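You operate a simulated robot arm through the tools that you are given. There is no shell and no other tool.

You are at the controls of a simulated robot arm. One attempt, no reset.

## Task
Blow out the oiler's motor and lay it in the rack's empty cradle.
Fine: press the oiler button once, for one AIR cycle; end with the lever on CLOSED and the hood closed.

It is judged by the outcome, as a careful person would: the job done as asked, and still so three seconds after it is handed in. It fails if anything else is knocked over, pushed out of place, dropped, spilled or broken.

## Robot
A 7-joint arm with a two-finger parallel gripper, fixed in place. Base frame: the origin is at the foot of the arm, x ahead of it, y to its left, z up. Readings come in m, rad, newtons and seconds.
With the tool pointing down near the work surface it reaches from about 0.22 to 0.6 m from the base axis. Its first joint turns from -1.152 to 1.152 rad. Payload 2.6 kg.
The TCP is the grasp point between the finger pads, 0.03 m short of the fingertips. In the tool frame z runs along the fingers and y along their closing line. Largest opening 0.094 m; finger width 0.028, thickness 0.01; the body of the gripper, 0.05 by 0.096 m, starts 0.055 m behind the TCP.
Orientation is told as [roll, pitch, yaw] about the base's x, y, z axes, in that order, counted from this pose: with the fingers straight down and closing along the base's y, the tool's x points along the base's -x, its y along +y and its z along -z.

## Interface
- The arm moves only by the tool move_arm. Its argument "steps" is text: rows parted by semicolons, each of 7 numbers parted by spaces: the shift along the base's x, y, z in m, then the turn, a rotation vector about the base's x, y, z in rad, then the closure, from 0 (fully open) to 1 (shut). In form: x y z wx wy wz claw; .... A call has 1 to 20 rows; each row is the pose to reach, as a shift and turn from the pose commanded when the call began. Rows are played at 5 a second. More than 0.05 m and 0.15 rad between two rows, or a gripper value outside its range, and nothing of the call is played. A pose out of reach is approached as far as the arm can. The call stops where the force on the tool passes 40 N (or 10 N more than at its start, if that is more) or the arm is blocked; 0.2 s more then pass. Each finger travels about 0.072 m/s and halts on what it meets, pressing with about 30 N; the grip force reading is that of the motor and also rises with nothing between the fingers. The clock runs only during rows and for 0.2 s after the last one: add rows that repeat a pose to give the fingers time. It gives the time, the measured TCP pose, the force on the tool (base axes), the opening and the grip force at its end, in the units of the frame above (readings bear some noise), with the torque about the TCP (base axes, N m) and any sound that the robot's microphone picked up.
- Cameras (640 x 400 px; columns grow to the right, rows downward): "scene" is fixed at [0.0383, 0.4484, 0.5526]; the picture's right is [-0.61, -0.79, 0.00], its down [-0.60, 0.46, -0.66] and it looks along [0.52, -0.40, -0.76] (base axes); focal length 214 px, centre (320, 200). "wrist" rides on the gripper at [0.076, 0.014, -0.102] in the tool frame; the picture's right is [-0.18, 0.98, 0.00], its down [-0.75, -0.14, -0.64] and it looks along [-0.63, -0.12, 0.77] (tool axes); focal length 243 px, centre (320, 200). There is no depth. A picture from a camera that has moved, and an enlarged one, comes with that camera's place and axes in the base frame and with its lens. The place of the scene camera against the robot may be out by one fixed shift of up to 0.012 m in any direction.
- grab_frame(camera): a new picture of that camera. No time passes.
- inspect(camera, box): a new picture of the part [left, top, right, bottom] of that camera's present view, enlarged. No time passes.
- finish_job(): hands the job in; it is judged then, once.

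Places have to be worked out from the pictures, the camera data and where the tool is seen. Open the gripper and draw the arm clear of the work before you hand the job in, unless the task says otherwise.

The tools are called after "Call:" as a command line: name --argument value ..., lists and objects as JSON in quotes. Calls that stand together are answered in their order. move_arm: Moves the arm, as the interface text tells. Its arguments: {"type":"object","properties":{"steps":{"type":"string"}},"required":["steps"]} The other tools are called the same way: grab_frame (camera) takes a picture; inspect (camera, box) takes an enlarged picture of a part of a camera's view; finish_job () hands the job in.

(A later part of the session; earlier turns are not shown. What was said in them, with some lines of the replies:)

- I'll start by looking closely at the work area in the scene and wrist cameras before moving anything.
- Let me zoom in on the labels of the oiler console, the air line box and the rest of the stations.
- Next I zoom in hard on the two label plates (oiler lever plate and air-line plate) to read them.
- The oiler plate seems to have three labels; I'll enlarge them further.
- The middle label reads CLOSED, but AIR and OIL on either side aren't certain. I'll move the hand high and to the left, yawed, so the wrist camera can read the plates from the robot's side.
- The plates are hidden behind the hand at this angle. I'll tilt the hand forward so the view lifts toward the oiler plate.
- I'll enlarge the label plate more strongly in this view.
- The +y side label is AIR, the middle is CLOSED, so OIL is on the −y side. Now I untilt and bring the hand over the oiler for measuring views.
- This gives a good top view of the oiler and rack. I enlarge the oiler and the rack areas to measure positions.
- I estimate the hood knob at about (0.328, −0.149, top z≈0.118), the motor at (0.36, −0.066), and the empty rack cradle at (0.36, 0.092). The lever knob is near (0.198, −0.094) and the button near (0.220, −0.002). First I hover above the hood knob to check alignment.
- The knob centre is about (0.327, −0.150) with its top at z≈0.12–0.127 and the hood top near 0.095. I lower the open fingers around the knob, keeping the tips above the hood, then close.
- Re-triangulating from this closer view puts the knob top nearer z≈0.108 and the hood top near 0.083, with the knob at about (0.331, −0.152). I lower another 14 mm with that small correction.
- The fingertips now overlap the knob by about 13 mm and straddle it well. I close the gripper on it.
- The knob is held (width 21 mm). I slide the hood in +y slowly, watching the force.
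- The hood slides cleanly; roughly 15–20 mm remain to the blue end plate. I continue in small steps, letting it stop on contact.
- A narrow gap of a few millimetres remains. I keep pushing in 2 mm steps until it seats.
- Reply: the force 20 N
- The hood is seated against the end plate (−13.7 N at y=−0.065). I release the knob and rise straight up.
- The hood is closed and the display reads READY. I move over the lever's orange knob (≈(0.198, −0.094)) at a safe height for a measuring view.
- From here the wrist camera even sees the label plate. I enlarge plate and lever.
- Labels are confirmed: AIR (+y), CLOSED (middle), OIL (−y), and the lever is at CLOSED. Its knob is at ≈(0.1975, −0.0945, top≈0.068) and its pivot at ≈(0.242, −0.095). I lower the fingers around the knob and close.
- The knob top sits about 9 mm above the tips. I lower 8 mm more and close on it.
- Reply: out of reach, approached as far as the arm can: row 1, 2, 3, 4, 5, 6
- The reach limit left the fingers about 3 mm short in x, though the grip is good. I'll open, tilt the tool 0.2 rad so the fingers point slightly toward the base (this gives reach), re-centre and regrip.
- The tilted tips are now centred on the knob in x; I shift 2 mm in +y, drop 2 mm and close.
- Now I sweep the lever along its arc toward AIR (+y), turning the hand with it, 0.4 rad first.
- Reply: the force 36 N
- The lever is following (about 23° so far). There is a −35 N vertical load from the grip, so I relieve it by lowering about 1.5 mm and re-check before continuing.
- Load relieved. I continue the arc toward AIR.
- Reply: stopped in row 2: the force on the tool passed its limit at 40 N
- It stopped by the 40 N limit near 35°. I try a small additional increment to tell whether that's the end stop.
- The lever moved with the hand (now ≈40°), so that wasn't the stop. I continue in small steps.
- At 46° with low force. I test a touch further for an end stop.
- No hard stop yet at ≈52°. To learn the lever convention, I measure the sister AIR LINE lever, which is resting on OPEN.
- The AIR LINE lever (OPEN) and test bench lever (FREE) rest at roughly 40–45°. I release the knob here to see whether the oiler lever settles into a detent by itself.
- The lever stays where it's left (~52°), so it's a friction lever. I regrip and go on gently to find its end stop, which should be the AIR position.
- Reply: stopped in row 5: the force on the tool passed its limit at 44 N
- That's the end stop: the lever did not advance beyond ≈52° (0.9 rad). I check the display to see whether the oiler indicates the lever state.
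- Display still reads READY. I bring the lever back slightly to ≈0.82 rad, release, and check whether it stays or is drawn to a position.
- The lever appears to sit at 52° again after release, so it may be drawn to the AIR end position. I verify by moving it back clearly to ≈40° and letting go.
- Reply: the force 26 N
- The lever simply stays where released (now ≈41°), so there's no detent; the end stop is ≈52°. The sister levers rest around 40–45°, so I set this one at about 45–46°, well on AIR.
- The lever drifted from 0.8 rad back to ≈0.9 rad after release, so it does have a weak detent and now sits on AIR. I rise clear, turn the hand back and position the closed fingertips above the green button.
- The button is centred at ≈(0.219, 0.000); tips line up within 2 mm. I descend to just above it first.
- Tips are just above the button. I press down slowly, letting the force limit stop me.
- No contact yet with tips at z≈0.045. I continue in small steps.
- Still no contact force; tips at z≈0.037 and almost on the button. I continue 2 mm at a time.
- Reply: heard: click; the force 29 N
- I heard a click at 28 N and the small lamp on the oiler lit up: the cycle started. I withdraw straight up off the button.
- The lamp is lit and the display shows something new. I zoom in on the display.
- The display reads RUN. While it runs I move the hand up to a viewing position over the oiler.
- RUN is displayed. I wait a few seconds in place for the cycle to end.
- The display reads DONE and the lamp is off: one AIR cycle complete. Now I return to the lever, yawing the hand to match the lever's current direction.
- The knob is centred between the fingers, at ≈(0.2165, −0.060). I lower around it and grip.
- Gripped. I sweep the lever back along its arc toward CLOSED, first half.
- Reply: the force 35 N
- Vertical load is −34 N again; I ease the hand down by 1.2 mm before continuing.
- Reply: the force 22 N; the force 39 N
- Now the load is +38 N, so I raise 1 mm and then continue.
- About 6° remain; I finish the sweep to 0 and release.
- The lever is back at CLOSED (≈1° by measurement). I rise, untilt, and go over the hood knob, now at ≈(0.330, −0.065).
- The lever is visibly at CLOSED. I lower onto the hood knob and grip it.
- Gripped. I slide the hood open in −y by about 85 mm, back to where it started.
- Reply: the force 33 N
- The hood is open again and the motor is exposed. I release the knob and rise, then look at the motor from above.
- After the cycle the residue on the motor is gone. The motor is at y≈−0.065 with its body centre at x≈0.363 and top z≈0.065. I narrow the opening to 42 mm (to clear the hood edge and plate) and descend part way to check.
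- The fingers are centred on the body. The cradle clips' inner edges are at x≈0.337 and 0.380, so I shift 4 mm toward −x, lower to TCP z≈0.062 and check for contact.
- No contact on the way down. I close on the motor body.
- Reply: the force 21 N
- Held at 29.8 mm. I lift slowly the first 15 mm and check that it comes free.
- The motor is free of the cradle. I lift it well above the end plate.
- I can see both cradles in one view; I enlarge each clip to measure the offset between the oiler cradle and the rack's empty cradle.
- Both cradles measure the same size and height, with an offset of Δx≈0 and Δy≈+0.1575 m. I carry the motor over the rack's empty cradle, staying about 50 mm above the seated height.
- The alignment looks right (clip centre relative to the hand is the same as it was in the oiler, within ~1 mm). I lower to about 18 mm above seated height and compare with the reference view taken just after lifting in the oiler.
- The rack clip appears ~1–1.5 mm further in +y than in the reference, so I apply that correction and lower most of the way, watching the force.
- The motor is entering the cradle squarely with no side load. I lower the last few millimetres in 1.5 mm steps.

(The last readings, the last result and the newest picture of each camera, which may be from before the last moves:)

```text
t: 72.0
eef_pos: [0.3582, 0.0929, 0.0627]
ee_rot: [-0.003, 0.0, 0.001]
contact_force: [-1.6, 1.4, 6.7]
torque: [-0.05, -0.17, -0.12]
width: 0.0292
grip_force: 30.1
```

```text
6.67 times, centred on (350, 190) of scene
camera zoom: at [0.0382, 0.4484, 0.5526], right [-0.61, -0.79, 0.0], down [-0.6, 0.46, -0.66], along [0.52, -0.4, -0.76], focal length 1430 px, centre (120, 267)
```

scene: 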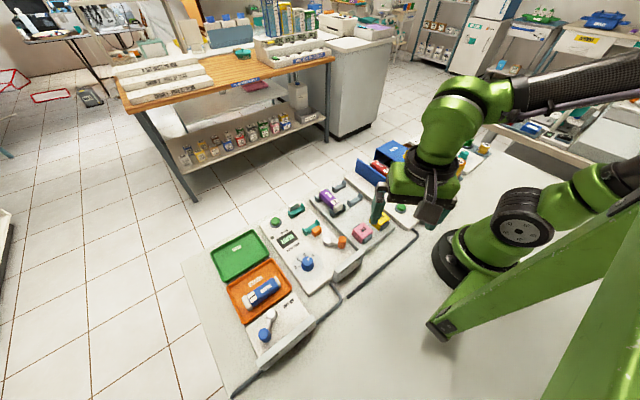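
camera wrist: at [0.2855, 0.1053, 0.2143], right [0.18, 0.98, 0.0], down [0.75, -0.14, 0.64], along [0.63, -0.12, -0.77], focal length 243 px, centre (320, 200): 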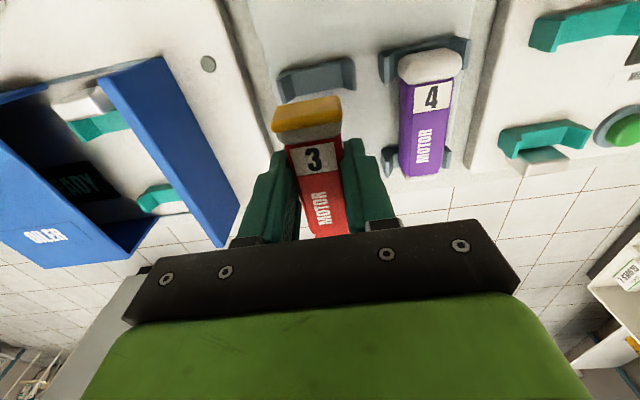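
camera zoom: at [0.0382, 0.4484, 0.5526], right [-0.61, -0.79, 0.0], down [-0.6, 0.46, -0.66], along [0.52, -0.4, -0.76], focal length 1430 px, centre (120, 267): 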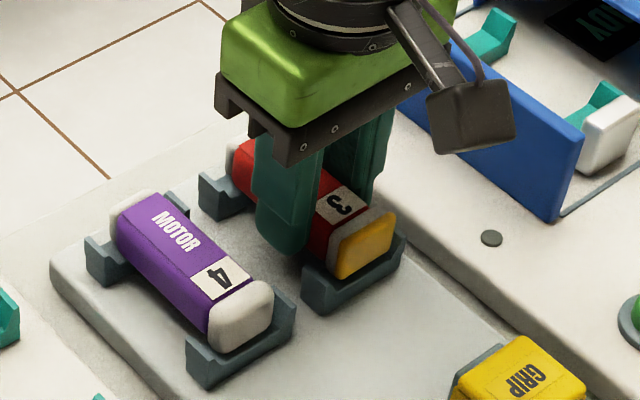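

Contact of ~7 N shows it resting in the cradle. I open the fingers to 42 mm and rise straight up.

Call:
move_arm --steps "0 0 0 0 0 0 0.75; 0 0 0 0 0 0 0.65; 0 0 0 0 0 0 0.57; 0 0 0 0 0 0 0.55; 0 0 0.01 0 0 0 0.55; 0 0 0.03 0 0 0 0.55; 0 0 0.06 0 0 0 0.55; 0 0 0.1 0 0 0 0.55"

Call:
inspect --camera "scene" --box '[310, 160, 390, 220]'

Call:
grab_frame --camera "wrist"

```text
t: 73.8
eef_pos: [0.3576, 0.0915, 0.1623]
ee_rot: [-0.005, 0.002, 0.001]
contact_force: [-0.2, 0.0, -1.0]
torque: [0.0, -0.02, 0.0]
width: 0.0421
grip_force: 0.0
```

```text
6.67 times, centred on (350, 190) of scene
camera zoom: at [0.0383, 0.4484, 0.5526], right [-0.61, -0.79, 0.0], down [-0.6, 0.46, -0.66], along [0.52, -0.4, -0.76], focal length 1430 px, centre (120, 267)
```

zoom: 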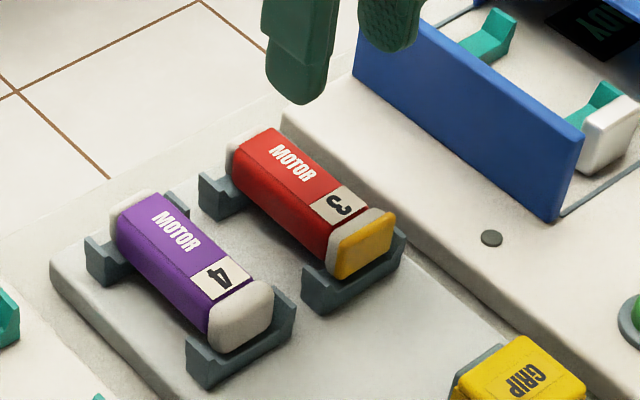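

```text
taken
camera wrist: at [0.2834, 0.1055, 0.2643], right [0.18, 0.98, 0.0], down [0.76, -0.14, 0.64], along [0.63, -0.12, -0.77], focal length 243 px, centre (320, 200)
```

wrist: 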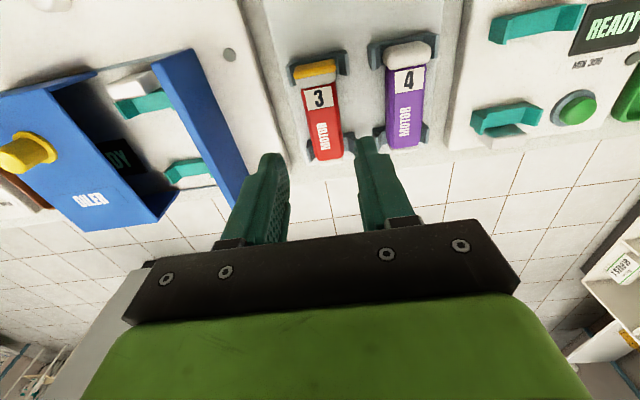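

Motor 3 lies properly in the rack's cradle beside motor 4. Now I travel back over the hood knob at ≈(0.330, −0.150) to close the hood.

Call:
move_arm --steps "-0.003 -0.03 0.02 0 0 0 0.5; -0.007 -0.065 0.03 0 0 0 0.4; -0.012 -0.105 0.03 0 0 0 0.4; -0.017 -0.145 0.03 0 0 0 0.4; -0.022 -0.185 0.02 0 0 0 0.4; -0.026 -0.22 0.01 0 0 0 0.4; -0.0275 -0.242 0 0 0 0 0.4; -0.0275 -0.242 0 0 0 0 0.4"

Call:
inspect --camera "wrist" --box '[240, 60, 400, 220]'

Call:
inspect --camera "scene" --box '[360, 120, 480, 200]'

```text
t: 75.6
eef_pos: [0.3322, -0.1491, 0.1627]
ee_rot: [-0.003, 0.003, 0.001]
contact_force: [0.7, -0.2, -0.3]
torque: [-0.05, -0.02, 0.03]
width: 0.0564
grip_force: 0.0
```

```text
2.50 times, centred on (320, 140) of wrist
camera zoom: at [0.2574, -0.1359, 0.2646], right [0.18, 0.98, 0.0], down [0.75, -0.14, 0.64], along [0.63, -0.12, -0.77], focal length 606 px, centre (320, 350)
```

zoom: 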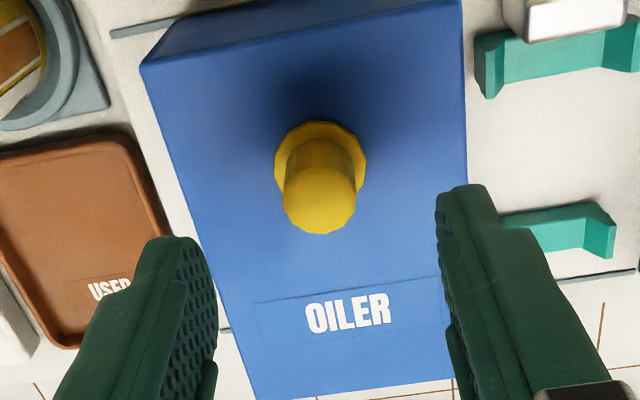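

```text
5.00 times, centred on (420, 160) of scene
camera zoom: at [0.0383, 0.4484, 0.5526], right [-0.61, -0.79, 0.0], down [-0.6, 0.46, -0.66], along [0.52, -0.4, -0.76], focal length 1072 px, centre (-180, 400)
```

zoom: 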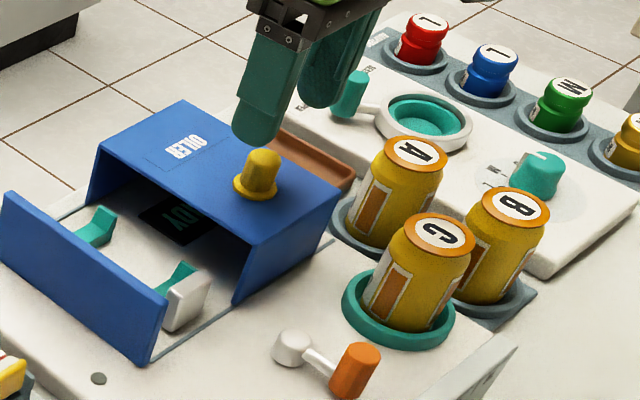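

The knob is centred. I lower onto it and grip.

Call:
move_arm --steps "-0.0015 0 -0.02 0 0 0 0.4; -0.0015 0 -0.034 0 0 0 0.4; -0.0015 0 -0.04 0 0 0 0.4; -0.0015 0 -0.04 0 0 0 0.6; -0.0015 0 -0.04 0 0 0 0.8; -0.0015 0 -0.04 0 0 0 0.9; -0.0015 0 -0.04 0 0 0 0.9"

Call:
inspect --camera "wrist" --box '[260, 110, 380, 200]'

```text
t: 77.2
eef_pos: [0.3284, -0.1498, 0.1234]
ee_rot: [-0.004, 0.002, 0.003]
contact_force: [2.7, -0.5, -5.9]
torque: [0.24, -0.21, -0.02]
width: 0.0211
grip_force: 45.0
```

```text
4.44 times, centred on (320, 155) of wrist
camera zoom: at [0.255, -0.136, 0.2254], right [0.18, 0.98, 0.0], down [0.75, -0.14, 0.64], along [0.63, -0.12, -0.77], focal length 1078 px, centre (320, 400)
```

zoom: 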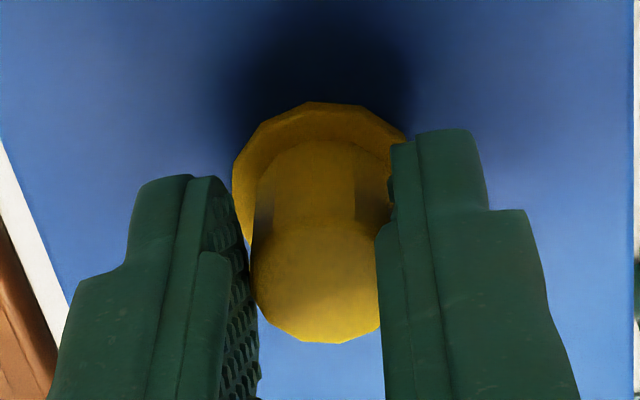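

Gripped. I slide the hood closed in +y, about 80 mm first.

Call:
move_arm --steps "0.0002 0.01 0 0 0 0 0.9; 0.0003 0.02 0 0 0 0 0.9; 0.0005 0.03 0 0 0 0 0.9; 0.0006 0.04 0 0 0 0 0.9; 0.0008 0.05 0 0 0 0 0.9; 0.001 0.06 0 0 0 0 0.9; 0.001 0.07 0 0 0 0 0.9; 0.001 0.078 0 0 0 0 0.9"

```text
t: 78.4
eef_pos: [0.3286, -0.1041, 0.1223]
ee_rot: [-0.001, 0.003, -0.004]
contact_force: [-1.9, 0.5, 1.6]
torque: [0.27, -0.13, 0.01]
width: 0.0212
grip_force: 45.5
stopped in row 5: the force on the tool passed its limit at 42 N (the readings are from after the stop); the commanded pose is now the measured one
```

It stopped partway on the force limit, likely rail binding rather than an obstacle. I look before going on.

Call:
inspect --camera "scene" --box '[340, 120, 460, 200]'

Call:
grab_frame --camera "wrist"

```text
5.00 times, centred on (400, 160) of scene
camera zoom: at [0.0383, 0.4484, 0.5526], right [-0.61, -0.79, 0.0], down [-0.6, 0.46, -0.66], along [0.52, -0.4, -0.76], focal length 1072 px, centre (-80, 400)
```

zoom: 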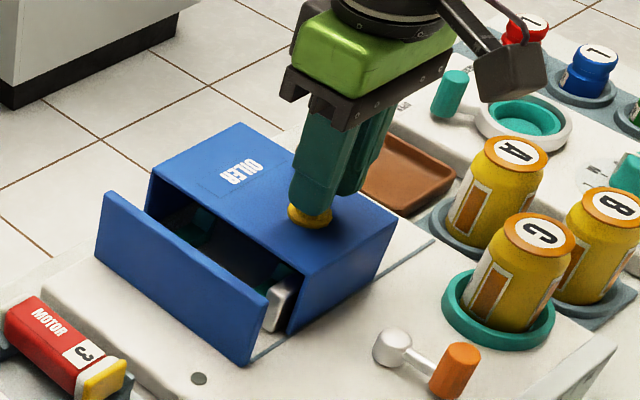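

```text
taken
camera wrist: at [0.2554, -0.0885, 0.2255], right [0.19, 0.98, 0.0], down [0.76, -0.14, 0.64], along [0.63, -0.12, -0.77], focal length 243 px, centre (320, 200)
```

wrist: 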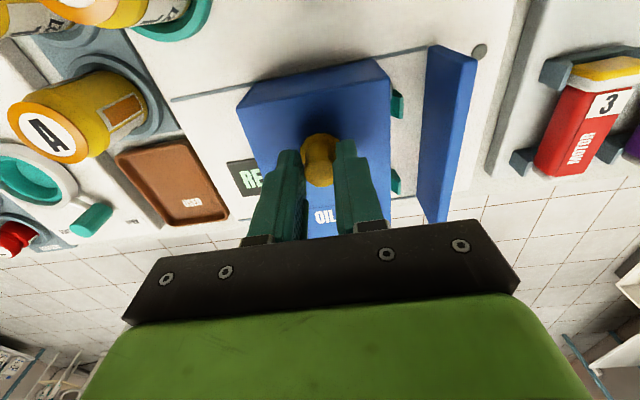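

Nothing is in the way; the load has reset to near zero. I continue with pure +y motion in shorter moves.

Call:
move_arm --steps "0 0.006 0 0 0 0 0.9; 0 0.012 0 0 0 0 0.9; 0 0.018 0 0 0 0 0.9; 0 0.023 0 0 0 0 0.9"

```text
t: 79.4
eef_pos: [0.3284, -0.0803, 0.1233]
ee_rot: [-0.005, 0.004, -0.003]
contact_force: [-4.9, 0.3, 9.8]
torque: [0.23, -0.3, -0.15]
width: 0.021
grip_force: 45.5
```

Call:
move_arm --steps "0 0.004 0 0 0 0 0.9; 0 0.008 0 0 0 0 0.9; 0 0.011 0 0 0 0 0.9; 0 0.014 0 0 0 0 0.9; 0 0.016 0 0 0 0 0.9; 0 0.018 0 0 0 0 0.9"

Call:
inspect --camera "scene" --box '[340, 120, 460, 200]'

```text
t: 80.8
eef_pos: [0.3296, -0.064, 0.1244]
ee_rot: [-0.008, 0.004, -0.005]
contact_force: [-7.8, -13.9, 11.0]
torque: [-0.08, 0.65, -0.09]
width: 0.0212
grip_force: 45.0
```

```text
5.00 times, centred on (400, 160) of scene
camera zoom: at [0.0383, 0.4484, 0.5526], right [-0.61, -0.79, 0.0], down [-0.6, 0.46, -0.66], along [0.52, -0.4, -0.76], focal length 1072 px, centre (-80, 400)
```

zoom: 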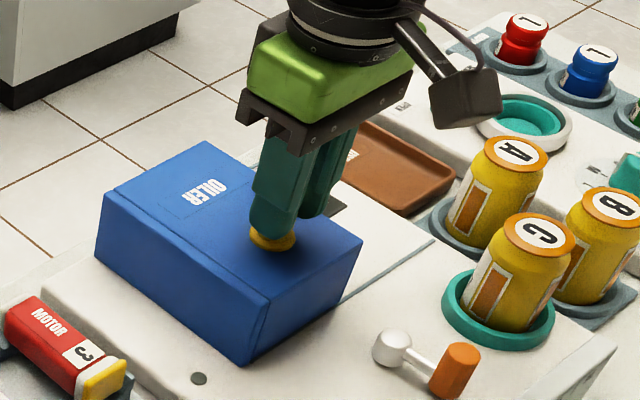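

The hood is fully closed again (−14 N at y=−0.064). I open the fingers in place and rise.

Call:
move_arm --steps "0 0 0 0 0 0 0.7; 0 0 0 0 0 0 0.5; 0 0 0 0 0 0 0.4; 0 0 0.02 0 0 0 0.4; 0 0 0.06 0 0 0 0.4; 0 0 0.1 0 0 0 0.4; -0.02 0 0.14 0 0 0 0.2; -0.04 0.01 0.18 0 0 0 0; -0.05 0.02 0.2 0 0 0 0"

Call:
grab_frame --camera "wrist"

Call:
grab_frame --camera "scene"

Call:
inspect --camera "scene" --box '[320, 130, 480, 230]'

```text
t: 82.8
eef_pos: [0.2798, -0.042, 0.3239]
ee_rot: [-0.004, 0.003, -0.002]
contact_force: [0.3, 0.1, 0.4]
torque: [0.0, -0.01, 0.01]
width: 0.0938
grip_force: 0.1
```

```text
taken
camera wrist: at [0.2061, -0.0278, 0.4256], right [0.19, 0.98, 0.0], down [0.76, -0.14, 0.64], along [0.63, -0.12, -0.77], focal length 243 px, centre (320, 200)
```

wrist: 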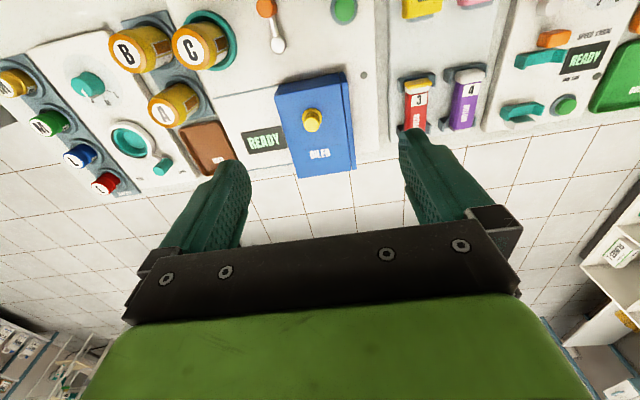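

```text
taken
```

scene: 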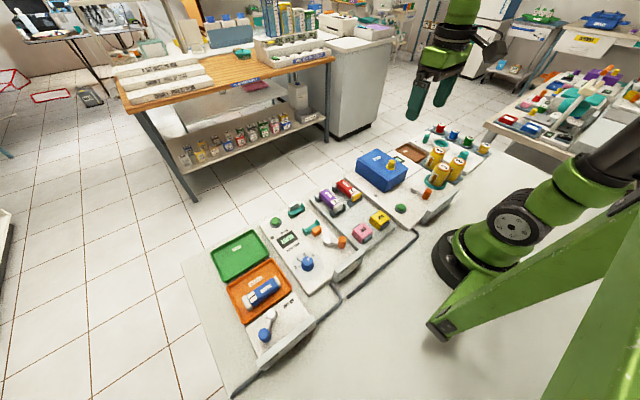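

```text
4.00 times, centred on (400, 180) of scene
camera zoom: at [0.0383, 0.4484, 0.5526], right [-0.61, -0.79, 0.0], down [-0.6, 0.46, -0.66], along [0.52, -0.4, -0.76], focal length 858 px, centre (0, 280)
```

zoom: 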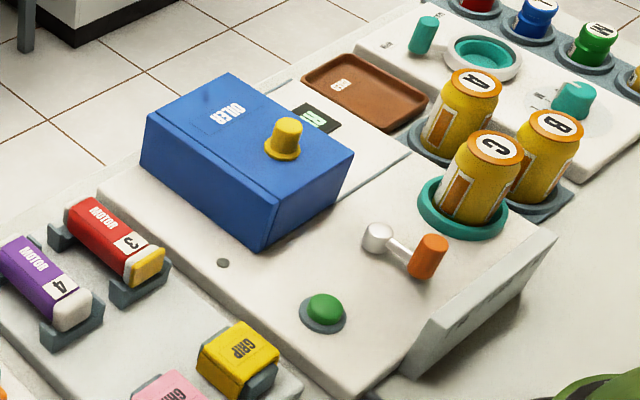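

Everything looks in place. I take close looks at the hood seam, the lever and the motor in the rack before handing in.

Call:
inspect --camera "wrist" --box '[240, 0, 380, 100]'

Call:
inspect --camera "wrist" --box '[260, 60, 500, 190]'

Call:
inspect --camera "scene" --box '[350, 140, 410, 190]'

Call:
inspect --camera "scene" --box '[400, 170, 440, 205]'

```text
4.00 times, centred on (310, 50) of wrist
camera zoom: at [0.2061, -0.0278, 0.4256], right [0.19, 0.98, 0.0], down [0.76, -0.14, 0.64], along [0.63, -0.12, -0.77], focal length 970 px, centre (360, 800)
```

zoom: 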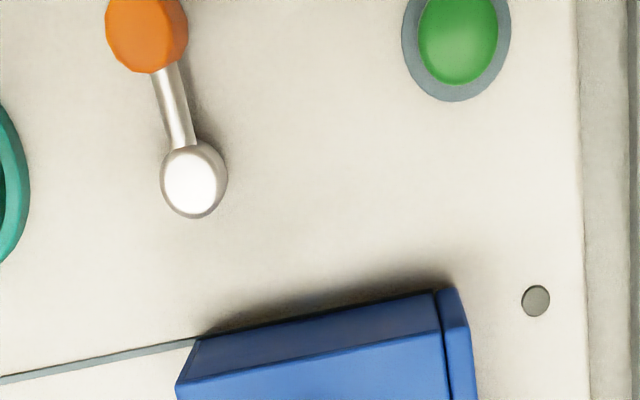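

```text
2.67 times, centred on (380, 125) of wrist
camera zoom: at [0.2061, -0.0278, 0.4256], right [0.19, 0.98, 0.0], down [0.76, -0.14, 0.64], along [0.63, -0.12, -0.77], focal length 647 px, centre (160, 400)
```

zoom: 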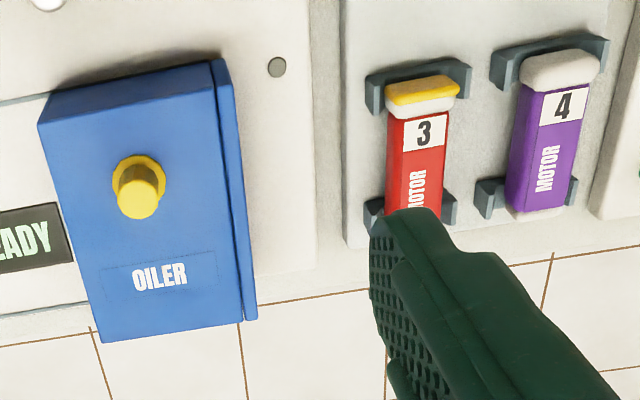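

```text
8.00 times, centred on (380, 165) of scene
camera zoom: at [0.0383, 0.4484, 0.5526], right [-0.61, -0.79, 0.0], down [-0.6, 0.46, -0.66], along [0.52, -0.4, -0.76], focal length 1716 px, centre (-160, 480)
```

zoom: 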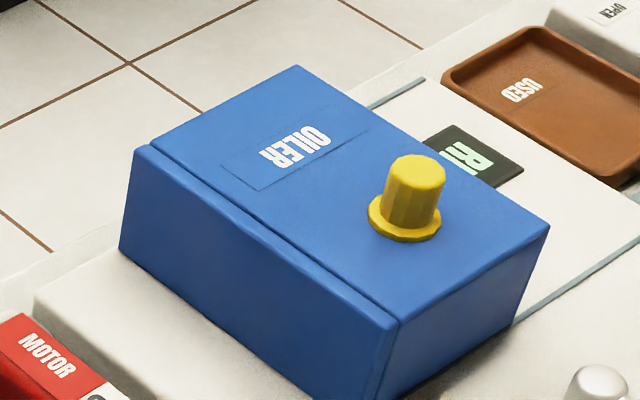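

```text
11.43 times, centred on (420, 188) of scene
camera zoom: at [0.0383, 0.4484, 0.5526], right [-0.61, -0.79, 0.0], down [-0.6, 0.46, -0.66], along [0.52, -0.4, -0.76], focal length 2451 px, centre (-823, 343)
```

zoom: 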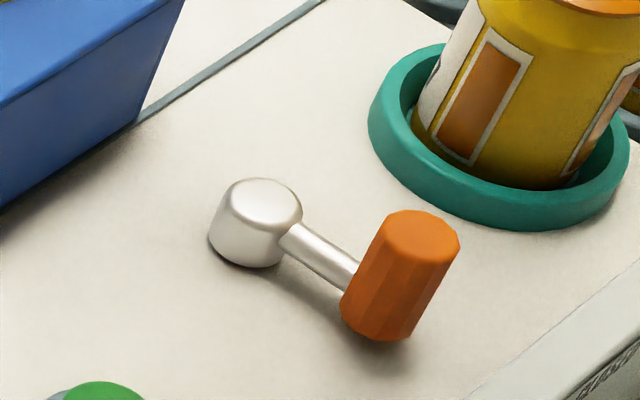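

The hood is closed, the lever sits at CLOSED exactly where it started, and the display reads READY. Motor 3 rests in the rack's cradle, nothing else was disturbed, and the gripper is open and clear above the work. I hand in the job.

Call:
finish_job

```text
The job is handed in.
```

The oiler's motor (motor 3) has been blown out and is lying in the rack's empty cradle, next to motor 4.

- **AIR cycle:** I pressed the oiler button once, with the hood closed and the lever on AIR. The display went from RUN to DONE, and the residue on the motor was gone afterwards.
- **Lever:** it is back on CLOSED, matching its starting position in the pictures.
- **Hood:** it is closed against the end plate, at the same position as when the cycle ran.
- **Everything else:** nothing else looked moved in the last pictures. The gripper is open and clear above the work.

While I was setting the lever to AIR, I moved it a few times between about 40° and its end stop to find the position. It was near the end stop when I pressed the button.
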